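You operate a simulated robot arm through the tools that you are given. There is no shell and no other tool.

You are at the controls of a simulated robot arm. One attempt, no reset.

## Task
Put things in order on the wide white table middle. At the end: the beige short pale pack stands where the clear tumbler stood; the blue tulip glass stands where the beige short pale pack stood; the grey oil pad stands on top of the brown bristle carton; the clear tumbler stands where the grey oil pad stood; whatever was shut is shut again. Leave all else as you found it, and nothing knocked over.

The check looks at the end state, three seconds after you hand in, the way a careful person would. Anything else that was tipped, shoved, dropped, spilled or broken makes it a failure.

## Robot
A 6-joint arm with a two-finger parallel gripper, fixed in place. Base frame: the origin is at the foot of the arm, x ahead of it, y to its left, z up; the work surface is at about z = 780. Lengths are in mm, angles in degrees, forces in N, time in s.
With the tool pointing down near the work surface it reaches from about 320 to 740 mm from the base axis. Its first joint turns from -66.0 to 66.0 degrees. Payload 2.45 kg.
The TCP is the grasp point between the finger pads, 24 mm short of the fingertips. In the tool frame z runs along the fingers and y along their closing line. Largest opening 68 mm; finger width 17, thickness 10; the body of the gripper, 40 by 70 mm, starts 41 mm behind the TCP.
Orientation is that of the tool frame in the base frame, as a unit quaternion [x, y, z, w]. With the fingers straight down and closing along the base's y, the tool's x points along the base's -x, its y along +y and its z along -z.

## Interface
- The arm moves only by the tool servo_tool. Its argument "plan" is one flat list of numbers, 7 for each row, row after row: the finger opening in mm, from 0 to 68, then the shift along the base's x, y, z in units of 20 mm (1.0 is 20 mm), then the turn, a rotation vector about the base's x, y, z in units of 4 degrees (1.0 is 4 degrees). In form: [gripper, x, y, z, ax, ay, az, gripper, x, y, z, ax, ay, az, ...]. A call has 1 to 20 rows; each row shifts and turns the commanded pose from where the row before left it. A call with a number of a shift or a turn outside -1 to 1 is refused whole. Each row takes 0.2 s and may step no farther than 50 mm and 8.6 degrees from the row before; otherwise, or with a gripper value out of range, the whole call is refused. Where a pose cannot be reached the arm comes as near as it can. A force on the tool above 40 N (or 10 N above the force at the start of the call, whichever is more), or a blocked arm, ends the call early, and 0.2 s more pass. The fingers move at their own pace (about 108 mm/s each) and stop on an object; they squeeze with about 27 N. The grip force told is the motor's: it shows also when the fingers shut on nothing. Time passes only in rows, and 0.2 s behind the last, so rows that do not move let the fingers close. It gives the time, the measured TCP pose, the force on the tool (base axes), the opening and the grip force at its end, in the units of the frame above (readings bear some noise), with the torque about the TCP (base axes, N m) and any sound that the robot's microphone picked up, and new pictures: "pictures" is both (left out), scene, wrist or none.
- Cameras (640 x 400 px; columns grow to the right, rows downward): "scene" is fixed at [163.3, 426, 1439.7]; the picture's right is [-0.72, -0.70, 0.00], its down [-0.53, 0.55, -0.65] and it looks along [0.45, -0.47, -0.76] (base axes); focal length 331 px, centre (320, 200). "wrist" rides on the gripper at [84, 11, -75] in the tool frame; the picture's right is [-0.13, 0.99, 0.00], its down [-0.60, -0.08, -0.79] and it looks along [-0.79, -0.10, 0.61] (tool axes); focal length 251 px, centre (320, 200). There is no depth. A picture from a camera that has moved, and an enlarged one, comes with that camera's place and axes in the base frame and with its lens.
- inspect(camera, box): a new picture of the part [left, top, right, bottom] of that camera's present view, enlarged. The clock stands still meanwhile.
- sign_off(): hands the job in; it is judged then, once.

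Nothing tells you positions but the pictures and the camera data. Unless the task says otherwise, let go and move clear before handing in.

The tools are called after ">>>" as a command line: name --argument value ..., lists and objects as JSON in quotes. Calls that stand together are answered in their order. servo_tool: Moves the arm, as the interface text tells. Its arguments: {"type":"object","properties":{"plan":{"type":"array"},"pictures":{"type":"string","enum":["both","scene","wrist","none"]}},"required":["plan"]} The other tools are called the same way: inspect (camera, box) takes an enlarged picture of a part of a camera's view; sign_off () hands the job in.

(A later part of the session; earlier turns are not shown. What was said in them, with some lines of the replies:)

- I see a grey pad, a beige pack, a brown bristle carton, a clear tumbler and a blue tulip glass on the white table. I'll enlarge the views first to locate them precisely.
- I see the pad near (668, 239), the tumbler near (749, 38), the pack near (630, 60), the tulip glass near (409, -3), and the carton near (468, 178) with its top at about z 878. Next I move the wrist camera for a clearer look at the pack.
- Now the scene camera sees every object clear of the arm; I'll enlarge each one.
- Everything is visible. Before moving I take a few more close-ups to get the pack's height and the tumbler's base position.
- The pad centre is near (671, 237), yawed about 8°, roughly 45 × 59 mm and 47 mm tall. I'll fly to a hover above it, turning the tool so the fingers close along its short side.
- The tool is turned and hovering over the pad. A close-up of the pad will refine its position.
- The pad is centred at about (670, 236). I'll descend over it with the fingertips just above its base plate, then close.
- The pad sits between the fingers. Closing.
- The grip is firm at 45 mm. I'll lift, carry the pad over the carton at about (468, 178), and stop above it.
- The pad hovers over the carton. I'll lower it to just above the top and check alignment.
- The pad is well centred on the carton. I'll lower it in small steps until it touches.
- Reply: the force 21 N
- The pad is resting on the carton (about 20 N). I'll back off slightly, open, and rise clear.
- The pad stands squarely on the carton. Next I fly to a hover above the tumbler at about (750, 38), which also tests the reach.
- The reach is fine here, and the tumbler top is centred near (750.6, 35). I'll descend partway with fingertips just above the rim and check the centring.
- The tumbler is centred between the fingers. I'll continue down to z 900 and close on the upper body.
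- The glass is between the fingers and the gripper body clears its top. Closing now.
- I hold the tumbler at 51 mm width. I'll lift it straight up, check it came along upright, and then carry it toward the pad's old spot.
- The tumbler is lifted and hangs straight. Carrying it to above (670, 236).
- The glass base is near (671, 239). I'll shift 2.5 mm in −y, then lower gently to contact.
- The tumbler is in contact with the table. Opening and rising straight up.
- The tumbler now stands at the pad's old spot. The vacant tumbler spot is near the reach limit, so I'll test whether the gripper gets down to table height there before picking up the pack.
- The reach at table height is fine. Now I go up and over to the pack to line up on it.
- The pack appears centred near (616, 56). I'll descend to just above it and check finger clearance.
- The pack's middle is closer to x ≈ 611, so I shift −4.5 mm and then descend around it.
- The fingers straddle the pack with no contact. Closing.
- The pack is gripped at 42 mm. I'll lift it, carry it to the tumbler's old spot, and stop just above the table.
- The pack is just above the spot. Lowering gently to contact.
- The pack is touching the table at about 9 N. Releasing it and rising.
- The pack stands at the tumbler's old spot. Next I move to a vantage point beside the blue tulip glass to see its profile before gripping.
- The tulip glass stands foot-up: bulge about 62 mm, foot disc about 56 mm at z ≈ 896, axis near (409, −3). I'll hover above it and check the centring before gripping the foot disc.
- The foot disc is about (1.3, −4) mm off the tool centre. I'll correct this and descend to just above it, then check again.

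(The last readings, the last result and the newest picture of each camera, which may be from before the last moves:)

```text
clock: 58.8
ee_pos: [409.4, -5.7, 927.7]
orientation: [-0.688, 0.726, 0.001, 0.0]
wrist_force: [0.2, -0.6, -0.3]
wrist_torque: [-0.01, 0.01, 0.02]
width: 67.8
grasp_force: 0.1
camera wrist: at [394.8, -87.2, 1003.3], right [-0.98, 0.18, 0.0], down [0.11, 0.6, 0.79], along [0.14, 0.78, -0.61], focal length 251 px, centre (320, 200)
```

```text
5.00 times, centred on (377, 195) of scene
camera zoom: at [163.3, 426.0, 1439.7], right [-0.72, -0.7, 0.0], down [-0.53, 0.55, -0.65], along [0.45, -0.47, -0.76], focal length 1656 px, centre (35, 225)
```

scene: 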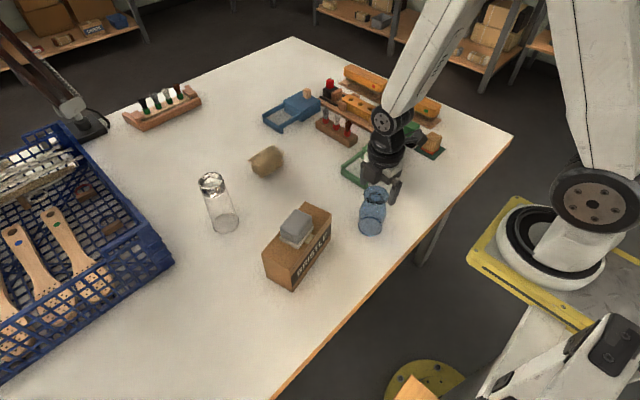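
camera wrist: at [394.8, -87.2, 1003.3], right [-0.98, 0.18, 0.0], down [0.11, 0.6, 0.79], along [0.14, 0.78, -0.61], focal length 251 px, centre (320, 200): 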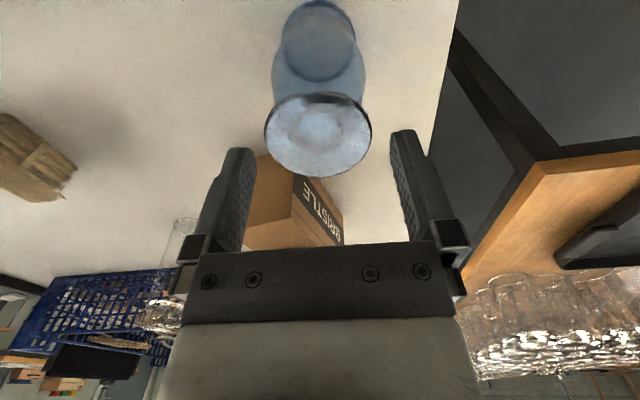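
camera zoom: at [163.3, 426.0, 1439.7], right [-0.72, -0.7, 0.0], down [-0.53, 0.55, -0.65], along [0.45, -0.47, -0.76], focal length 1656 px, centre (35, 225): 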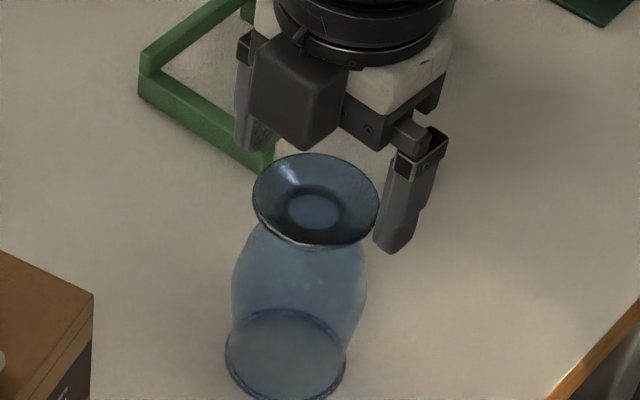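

The centring is good. I'll descend so the pads bracket the foot disc (TCP z ≈ 884), then close gently.

>>> servo_tool --plan '[68, 0.04, -0.05, -0.6, 0, 0, 0, 68, 0, 0, -0.6, 0, 0, 0, 68, 0, 0, -0.6, 0, 0, 0, 68, 0, 0, -0.43, 0, 0, 0, 68, 0, 0, 0, 0, 0, 0]'

>>> inspect --camera "wrist" --box '[210, 90, 430, 250]'

>>> inspect --camera "scene" --box '[332, 165, 422, 245]'

```text
clock: 60.0
ee_pos: [410.8, -6.5, 884.1]
orientation: [-0.688, 0.726, 0.001, 0.0]
wrist_force: [0.0, 0.0, 0.1]
wrist_torque: [0.0, 0.0, 0.0]
width: 68.0
grasp_force: 0.1
camera wrist: at [397.8, -88.3, 959.6], right [-0.98, 0.18, 0.0], down [0.11, 0.6, 0.79], along [0.14, 0.78, -0.61], focal length 251 px, centre (320, 200)
```

scene: 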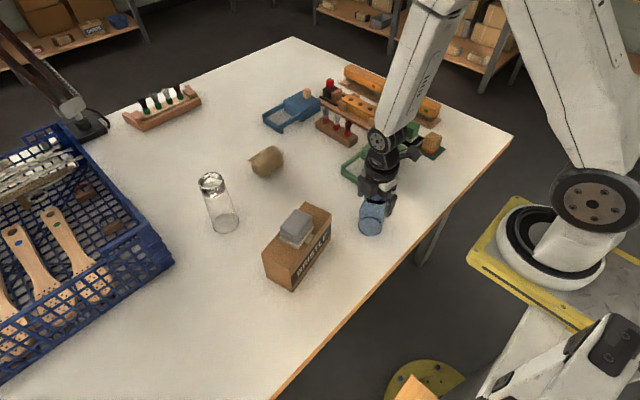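
wrist: 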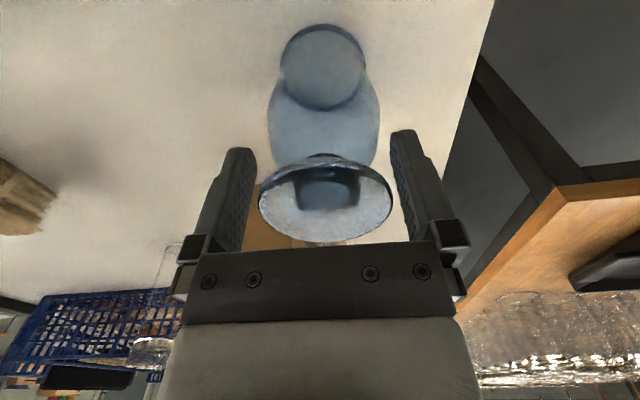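

```text
2.50 times, centred on (320, 170) of wrist
camera zoom: at [397.8, -88.3, 959.6], right [-0.98, 0.18, 0.0], down [0.11, 0.6, 0.79], along [0.14, 0.78, -0.61], focal length 629 px, centre (320, 275)
```

zoom: 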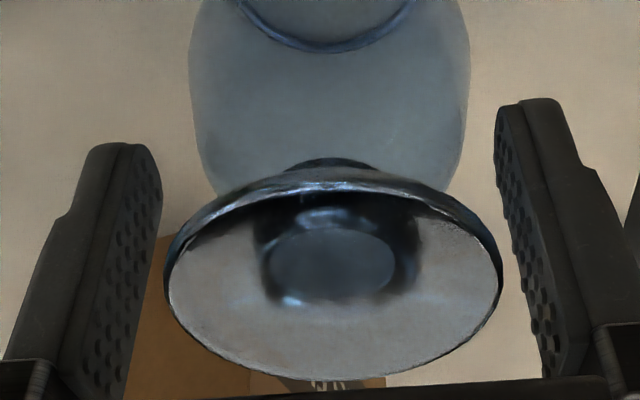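

```text
5.00 times, centred on (377, 205) of scene
camera zoom: at [163.3, 426.0, 1439.7], right [-0.72, -0.7, 0.0], down [-0.53, 0.55, -0.65], along [0.45, -0.47, -0.76], focal length 1656 px, centre (35, 175)
```

zoom: 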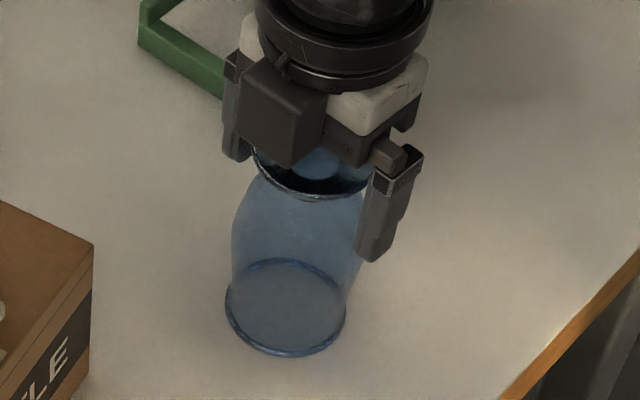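

The foot disc is centred between the pads. Closing gently.

>>> servo_tool --plan '[62, 0, 0, 0, 0, 0, 0, 59, 0, 0, 0, 0, 0, 0, 56, 0, 0, 0, 0, 0, 0, 53, 0, 0, 0, 0, 0, 0, 48, 0, 0, 0, 0, 0, 0, 45, 0, 0, 0, 0, 0, 0]'

>>> inspect --camera "wrist" --box '[210, 90, 430, 250]'

>>> inspect --camera "scene" --box '[332, 165, 422, 245]'

```text
clock: 61.4
ee_pos: [412.7, -6.0, 884.3]
orientation: [-0.688, 0.726, 0.001, 0.001]
wrist_force: [-5.9, 0.2, 33.3]
wrist_torque: [0.09, 0.37, 0.03]
width: 55.7
grasp_force: 26.2
camera wrist: at [397.6, -88.3, 960.4], right [-0.98, 0.18, 0.0], down [0.11, 0.6, 0.79], along [0.14, 0.78, -0.61], focal length 251 px, centre (320, 200)
```

scene: 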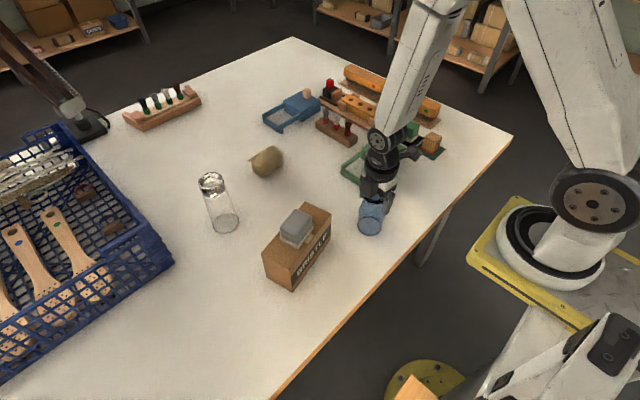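
wrist: 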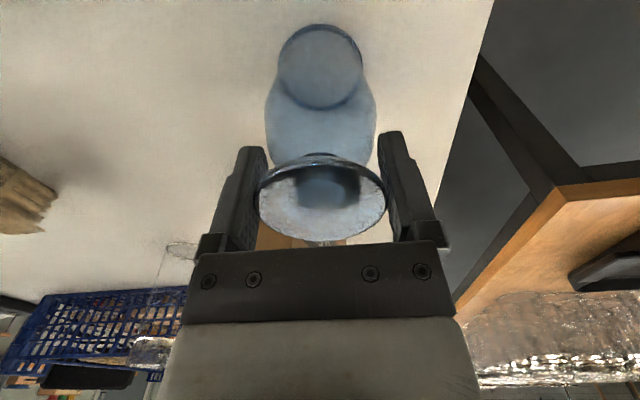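

```text
2.50 times, centred on (320, 170) of wrist
camera zoom: at [397.6, -88.3, 960.4], right [-0.98, 0.18, 0.0], down [0.11, 0.6, 0.79], along [0.14, 0.78, -0.61], focal length 629 px, centre (320, 275)
```

zoom: 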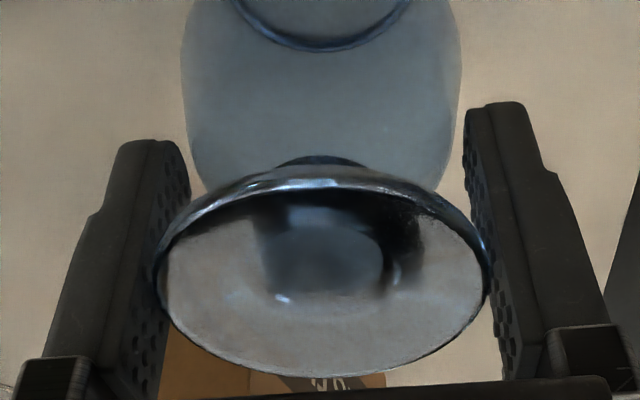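

```text
5.00 times, centred on (377, 205) of scene
camera zoom: at [162.7, 426.0, 1439.8], right [-0.72, -0.7, 0.0], down [-0.53, 0.55, -0.65], along [0.45, -0.47, -0.76], focal length 1656 px, centre (35, 175)
```

zoom: 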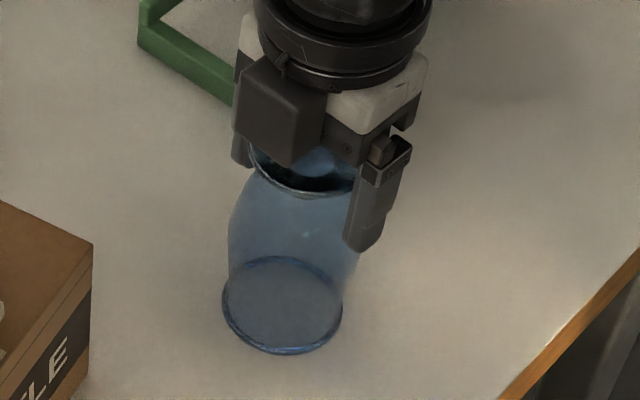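

The closing pushed up on the tool with 33 N, so the tips are wedging on the bowl's shoulder. I'll open, rise 9 mm, and re-grip on the foot disc alone.

>>> servo_tool --plan '[64, 0, 0, 0, 0, 0, 0, 66, 0, 0, 0, 0, 0, 0, 66, 0, 0, 0.25, 0, 0, 0, 66, 0, 0, 0.2, 0, 0, 0, 62, 0, 0, 0, 0, 0, 0, 59, 0, 0, 0, 0, 0, 0, 56, 0, 0, 0, 0, 0, 0, 52, 0, 0, 0, 0, 0, 0, 45, 0, 0, 0, 0, 0, 0, 45, 0, 0, 0, 0, 0, 0]'

>>> inspect --camera "wrist" --box '[210, 90, 430, 250]'

>>> inspect --camera "scene" --box '[332, 165, 422, 245]'

```text
clock: 63.6
ee_pos: [412.2, -6.2, 892.5]
orientation: [-0.687, 0.726, 0.001, 0.001]
wrist_force: [-0.7, -0.5, 1.2]
wrist_torque: [-0.01, -0.03, -0.01]
width: 54.9
grasp_force: 26.9
camera wrist: at [397.9, -88.4, 968.6], right [-0.98, 0.18, 0.0], down [0.11, 0.6, 0.79], along [0.14, 0.78, -0.61], focal length 251 px, centre (320, 200)
```

scene: 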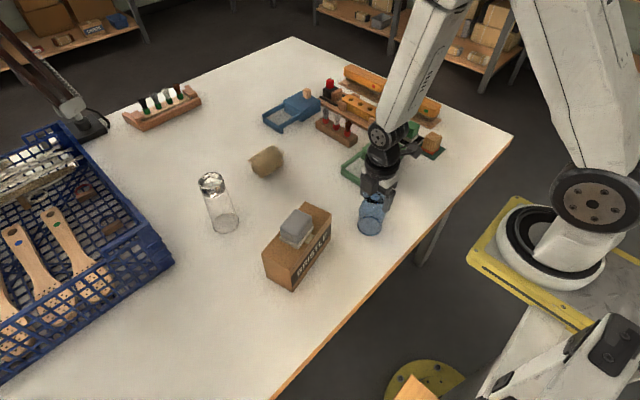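
wrist: 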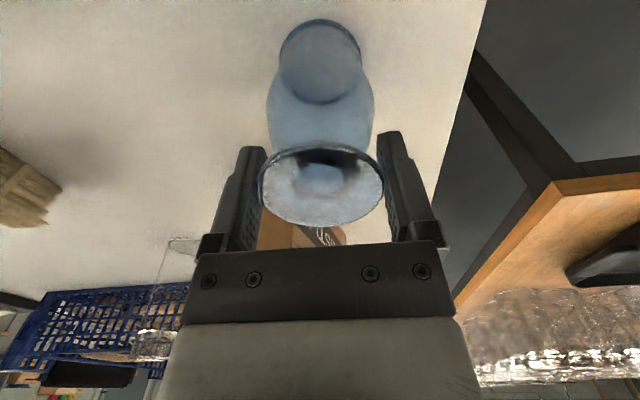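

```text
2.50 times, centred on (320, 170) of wrist
camera zoom: at [397.9, -88.4, 968.6], right [-0.98, 0.18, 0.0], down [0.11, 0.6, 0.79], along [0.14, 0.78, -0.61], focal length 629 px, centre (320, 275)
```

zoom: 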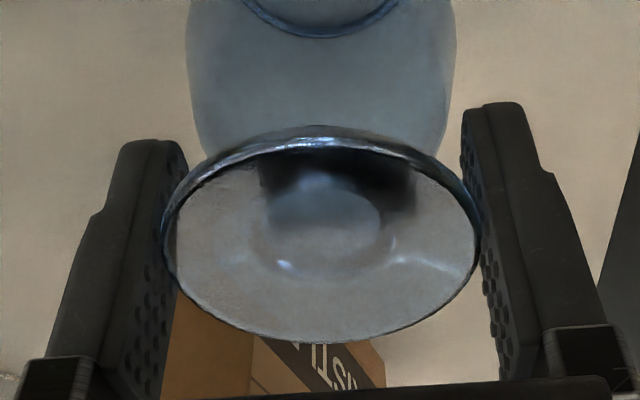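

```text
5.00 times, centred on (377, 205) of scene
camera zoom: at [163.3, 426.0, 1439.7], right [-0.72, -0.7, 0.0], down [-0.53, 0.55, -0.65], along [0.45, -0.47, -0.76], focal length 1656 px, centre (35, 175)
```

zoom: 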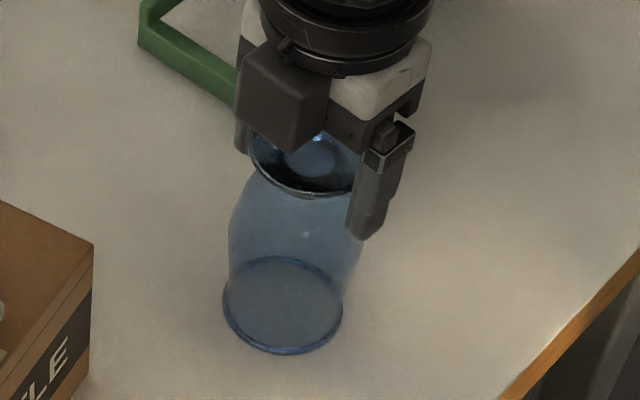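

The foot disc is gripped cleanly at 54.9 mm with no wedging. I'll lift slowly and check that the glass hangs upright.

>>> servo_tool --plan '[45, 0, 0, 0.15, 0, 0, 0, 45, 0, 0, 0.3, 0, 0, 0, 45, 0, 0, 0.5, 0, 0, 0, 45, 0, 0, 0.6, 0, 0, 0, 45, 0, 0, 0.45, 0, 0, 0, 45, 0, 0, 0, 0, 0, 0]'

>>> inspect --camera "scene" --box '[332, 145, 422, 245]'

```text
clock: 65.0
ee_pos: [412.9, -9.4, 934.0]
orientation: [-0.688, 0.726, 0.002, 0.0]
wrist_force: [-0.2, -0.2, -0.9]
wrist_torque: [-0.01, -0.04, -0.01]
width: 55.1
grasp_force: 27.0
camera wrist: at [398.2, -89.8, 1009.1], right [-0.98, 0.18, 0.0], down [0.11, 0.6, 0.79], along [0.14, 0.78, -0.61], focal length 251 px, centre (320, 200)
```

scene: 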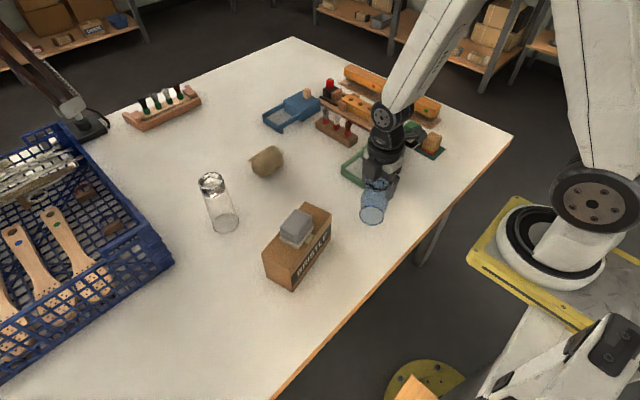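
wrist: 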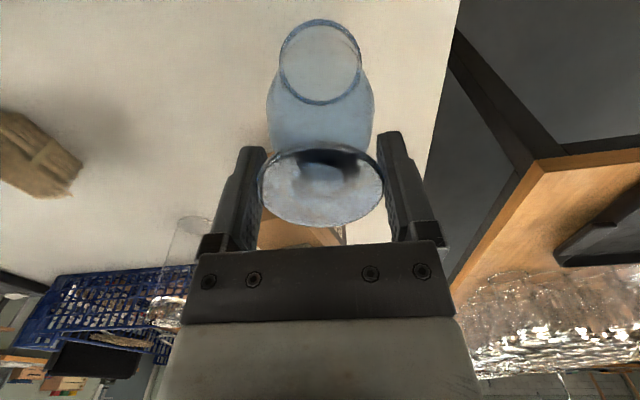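

```text
4.00 times, centred on (377, 195) of scene
camera zoom: at [163.4, 426.0, 1439.7], right [-0.72, -0.7, 0.0], down [-0.53, 0.55, -0.65], along [0.45, -0.47, -0.76], focal length 1325 px, centre (92, 220)
```

zoom: 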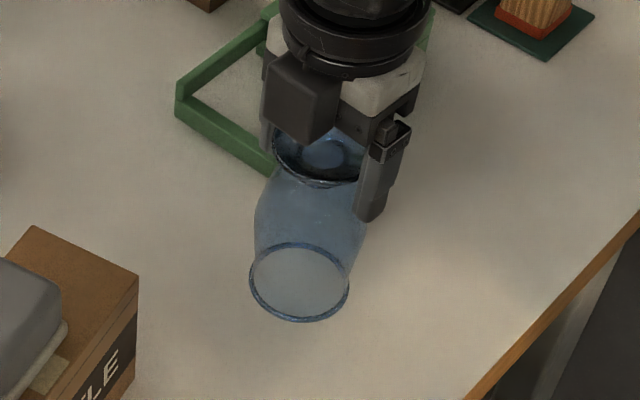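

The glass hangs upright. Carrying it to the pack's old spot near (610, 56) and lowering to about 8 mm above the table.

>>> servo_tool --plan '[45, 0.5, 0.15, 0, 0, 0, 0, 45, 0.9, 0.267, 0, 0, 0, 0, 45, 0.9, 0.267, 0, 0, 0, 0, 45, 0.9, 0.267, 0, 0, 0, 0, 45, 0.9, 0.267, 0, 0, 0, 0, 45, 0.9, 0.267, 0, 0, 0, 0, 45, 0.9, 0.267, 0, 0, 0, 0, 45, 0.9, 0.267, 0, 0, 0, 0, 45, 0.9, 0.267, 0, 0, 0, 0, 45, 0.9, 0.267, 0, 0, 0, 0, 45, 0.9, 0.267, 0, 0, 0, 0, 45, 0.5, 0.145, 0, 0, 0, 0, 45, 0, 0, 0, 0, 0, 0, 45, 0, 0, -0.6, 0, 0, 0, 45, 0, 0, -0.6, 0, 0, 0, 45, 0, 0, -0.4, 0, 0, 0, 45, 0, 0, 0, 0, 0, 0]'

>>> inspect --camera "scene" --box '[250, 130, 340, 230]'

>>> inspect --camera "wrist" --box '[230, 0, 410, 140]'

```text
clock: 68.6
ee_pos: [611.5, 51.4, 900.5]
orientation: [-0.688, 0.726, 0.001, 0.001]
wrist_force: [0.7, 0.3, -1.7]
wrist_torque: [0.02, -0.02, 0.02]
width: 54.6
grasp_force: 26.6
camera wrist: at [597.8, -30.7, 975.9], right [-0.98, 0.18, 0.0], down [0.11, 0.6, 0.79], along [0.14, 0.78, -0.61], focal length 251 px, centre (320, 200)
```

scene: 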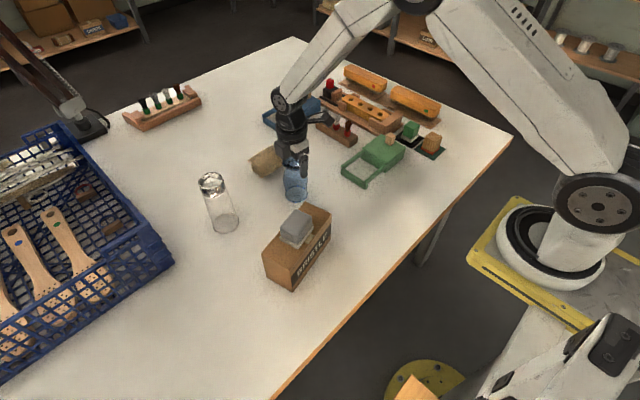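
wrist: 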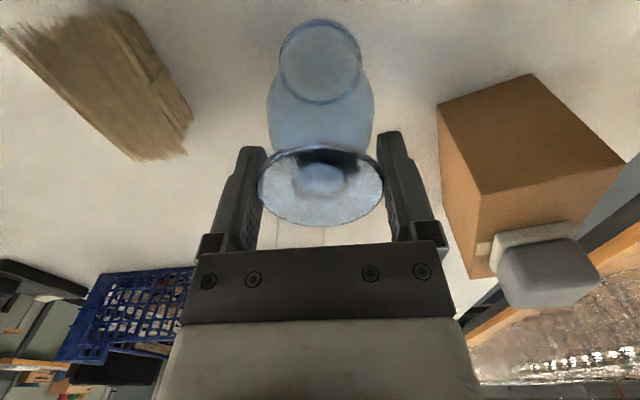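

```text
4.00 times, centred on (295, 180) of scene
camera zoom: at [163.4, 426.0, 1439.7], right [-0.72, -0.7, 0.0], down [-0.53, 0.55, -0.65], along [0.45, -0.47, -0.76], focal length 1325 px, centre (420, 280)
```

zoom: 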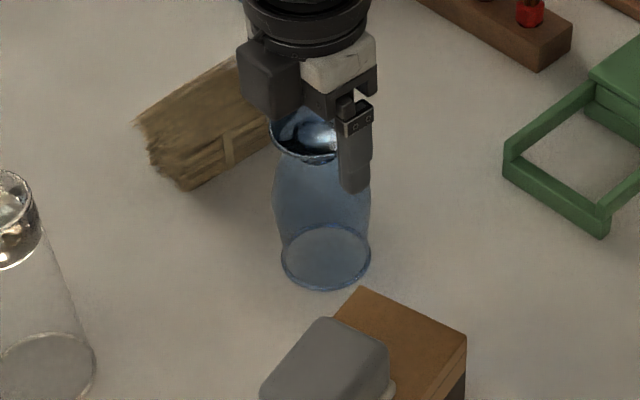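

```text
2.86 times, centred on (320, 70) of wrist
camera zoom: at [597.8, -30.7, 975.9], right [-0.98, 0.18, 0.0], down [0.11, 0.6, 0.79], along [0.14, 0.78, -0.61], focal length 718 px, centre (320, 571)
```

zoom: 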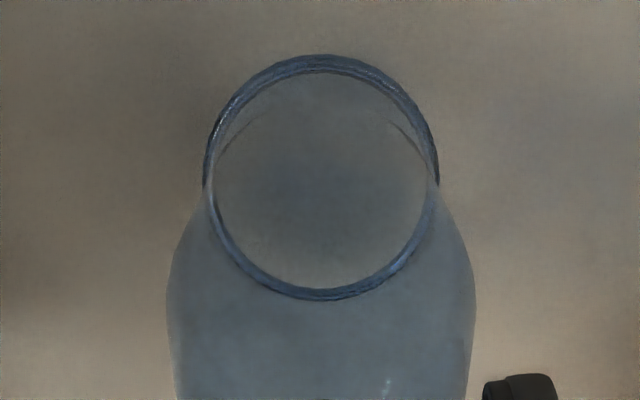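

The glass base is at about (609, 56), right on target. Lowering to contact.

>>> servo_tool --plan '[45, 0, 0, -0.2, 0, 0, 0, 45, 0, 0, -0.15, 0, 0, 0, 45, 0, 0, 0, 0, 0, 0]' --pictures "none"

>>> servo_tool --plan '[45, 0, 0, -0.05, 0, 0, 0, 45, 0, 0, 0, 0, 0, 0]' --pictures "none"

```text
clock: 69.4
ee_pos: [611.8, 52.6, 894.5]
orientation: [-0.687, 0.726, 0.001, 0.0]
wrist_force: [0.4, 0.0, -2.6]
wrist_torque: [0.0, -0.01, 0.02]
width: 54.9
grasp_force: 27.4
```

```text
clock: 70.0
ee_pos: [611.4, 51.8, 892.6]
orientation: [-0.687, 0.726, 0.0, 0.001]
wrist_force: [-0.4, -0.5, 1.5]
wrist_torque: [0.05, 0.0, 0.04]
width: 55.0
grasp_force: 26.8
```

>>> servo_tool --plan '[45, 0, 0, -0.03, 0, 0, 0, 45, 0, 0, 0, 0, 0, 0]' --pictures "none"

```text
clock: 70.6
ee_pos: [610.2, 52.0, 892.9]
orientation: [-0.688, 0.725, 0.001, 0.0]
wrist_force: [-0.9, 1.5, 6.6]
wrist_torque: [0.11, 0.02, 0.0]
width: 54.9
grasp_force: 26.8
```

The glass is resting on the table. Opening, then rising straight up.

>>> servo_tool --plan '[57, 0, 0, 0, 0, 0, 0, 61, 0, 0, 0, 0, 0, 0, 66, 0, 0, 0, 0, 0, 0, 68, 0, 0, 0, 0, 0, 0, 68, 0, 0, 0.3, 0, 0, 0, 68, 0, 0, 0.7, 0, 0, 0, 68, 0, 0, 1, 0, 0, 0, 68, 0, 0, 1, 0, 0, 0, 68, 0, 0, 1, 0, 0, 0, 68, 0, 0, 1, 0, 0, 0, 68, 0, 0, 1, 0, 0, 0, 68, 0, 0, 0, 0, 0, 0]'

>>> inspect --camera "scene" --box '[190, 130, 350, 300]'

```text
clock: 73.2
ee_pos: [611.8, 51.4, 1013.6]
orientation: [-0.688, 0.726, 0.001, 0.0]
wrist_force: [-0.3, 0.2, -0.3]
wrist_torque: [0.04, -0.02, 0.03]
width: 67.9
grasp_force: 0.1
camera wrist: at [597.2, -30.1, 1089.0], right [-0.98, 0.18, 0.0], down [0.11, 0.6, 0.79], along [0.14, 0.78, -0.61], focal length 251 px, centre (320, 200)
```

scene: 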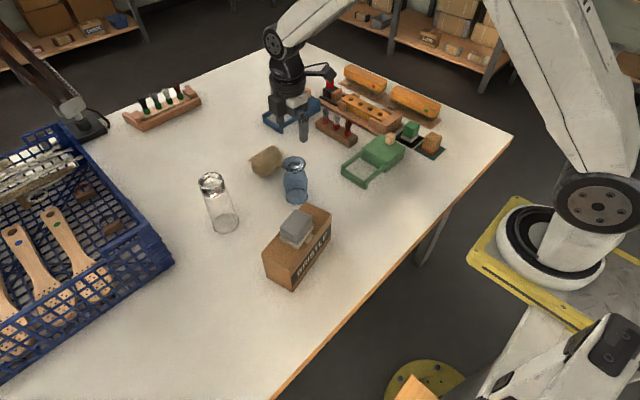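
wrist: 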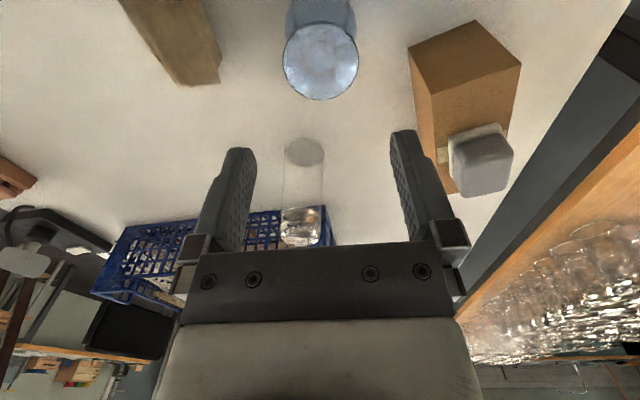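

```text
2.35 times, centred on (270, 215) of scene
camera zoom: at [163.3, 426.0, 1439.7], right [-0.72, -0.7, 0.0], down [-0.53, 0.55, -0.65], along [0.45, -0.47, -0.76], focal length 780 px, centre (438, 165)
```

zoom: 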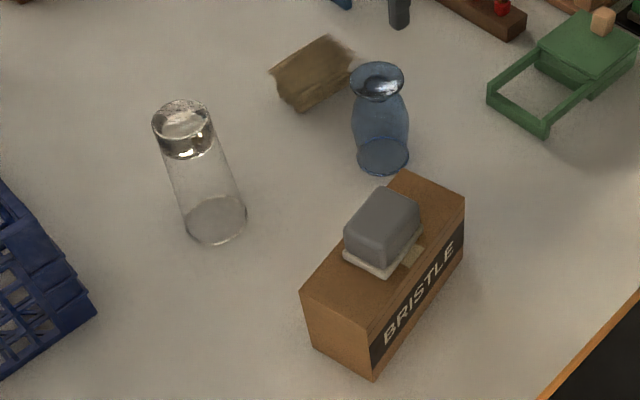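

The end state matches the task. The pad is on the carton, the tumbler is at the pad's old spot, the pack is at the tumbler's old spot, and the tulip glass is at the pack's old spot. All are upright and nothing else was disturbed. The gripper is empty and clear, so I hand in.

>>> sign_off

```text
The job is handed in.
```

All four moves are done and I've handed the job in. After the last move, the pictures showed everything upright and nothing else touched.

| Object | Now stands | Position (x, y in mm) |
|---|---|---|
| Grey oil pad | centred on top of the bristle carton | about (468, 178) |
| Clear tumbler | where the pad stood | about (671, 238), within about 2 mm |
| Beige short pale pack | where the tumbler stood | about (746–748, 37), about 2–4 mm off in x |
| Blue tulip glass | where the pack stood | about (609, 56), within about 2 mm |

- **Upside down:** The tumbler and the tulip glass were both standing upside down at the start, and I kept them that way.
- **Carton and trays:** I opened nothing. The carton is still closed, and the blue and green trays are as I found them.
- **Tulip glass grip:** My first grip on it wedged against the bowl and pressed it onto the table with about 33 N. I opened, rose 9 mm and gripped the foot instead. I saw no damage or tilt.
- **Arm:** The gripper is open, empty and clear of the objects.
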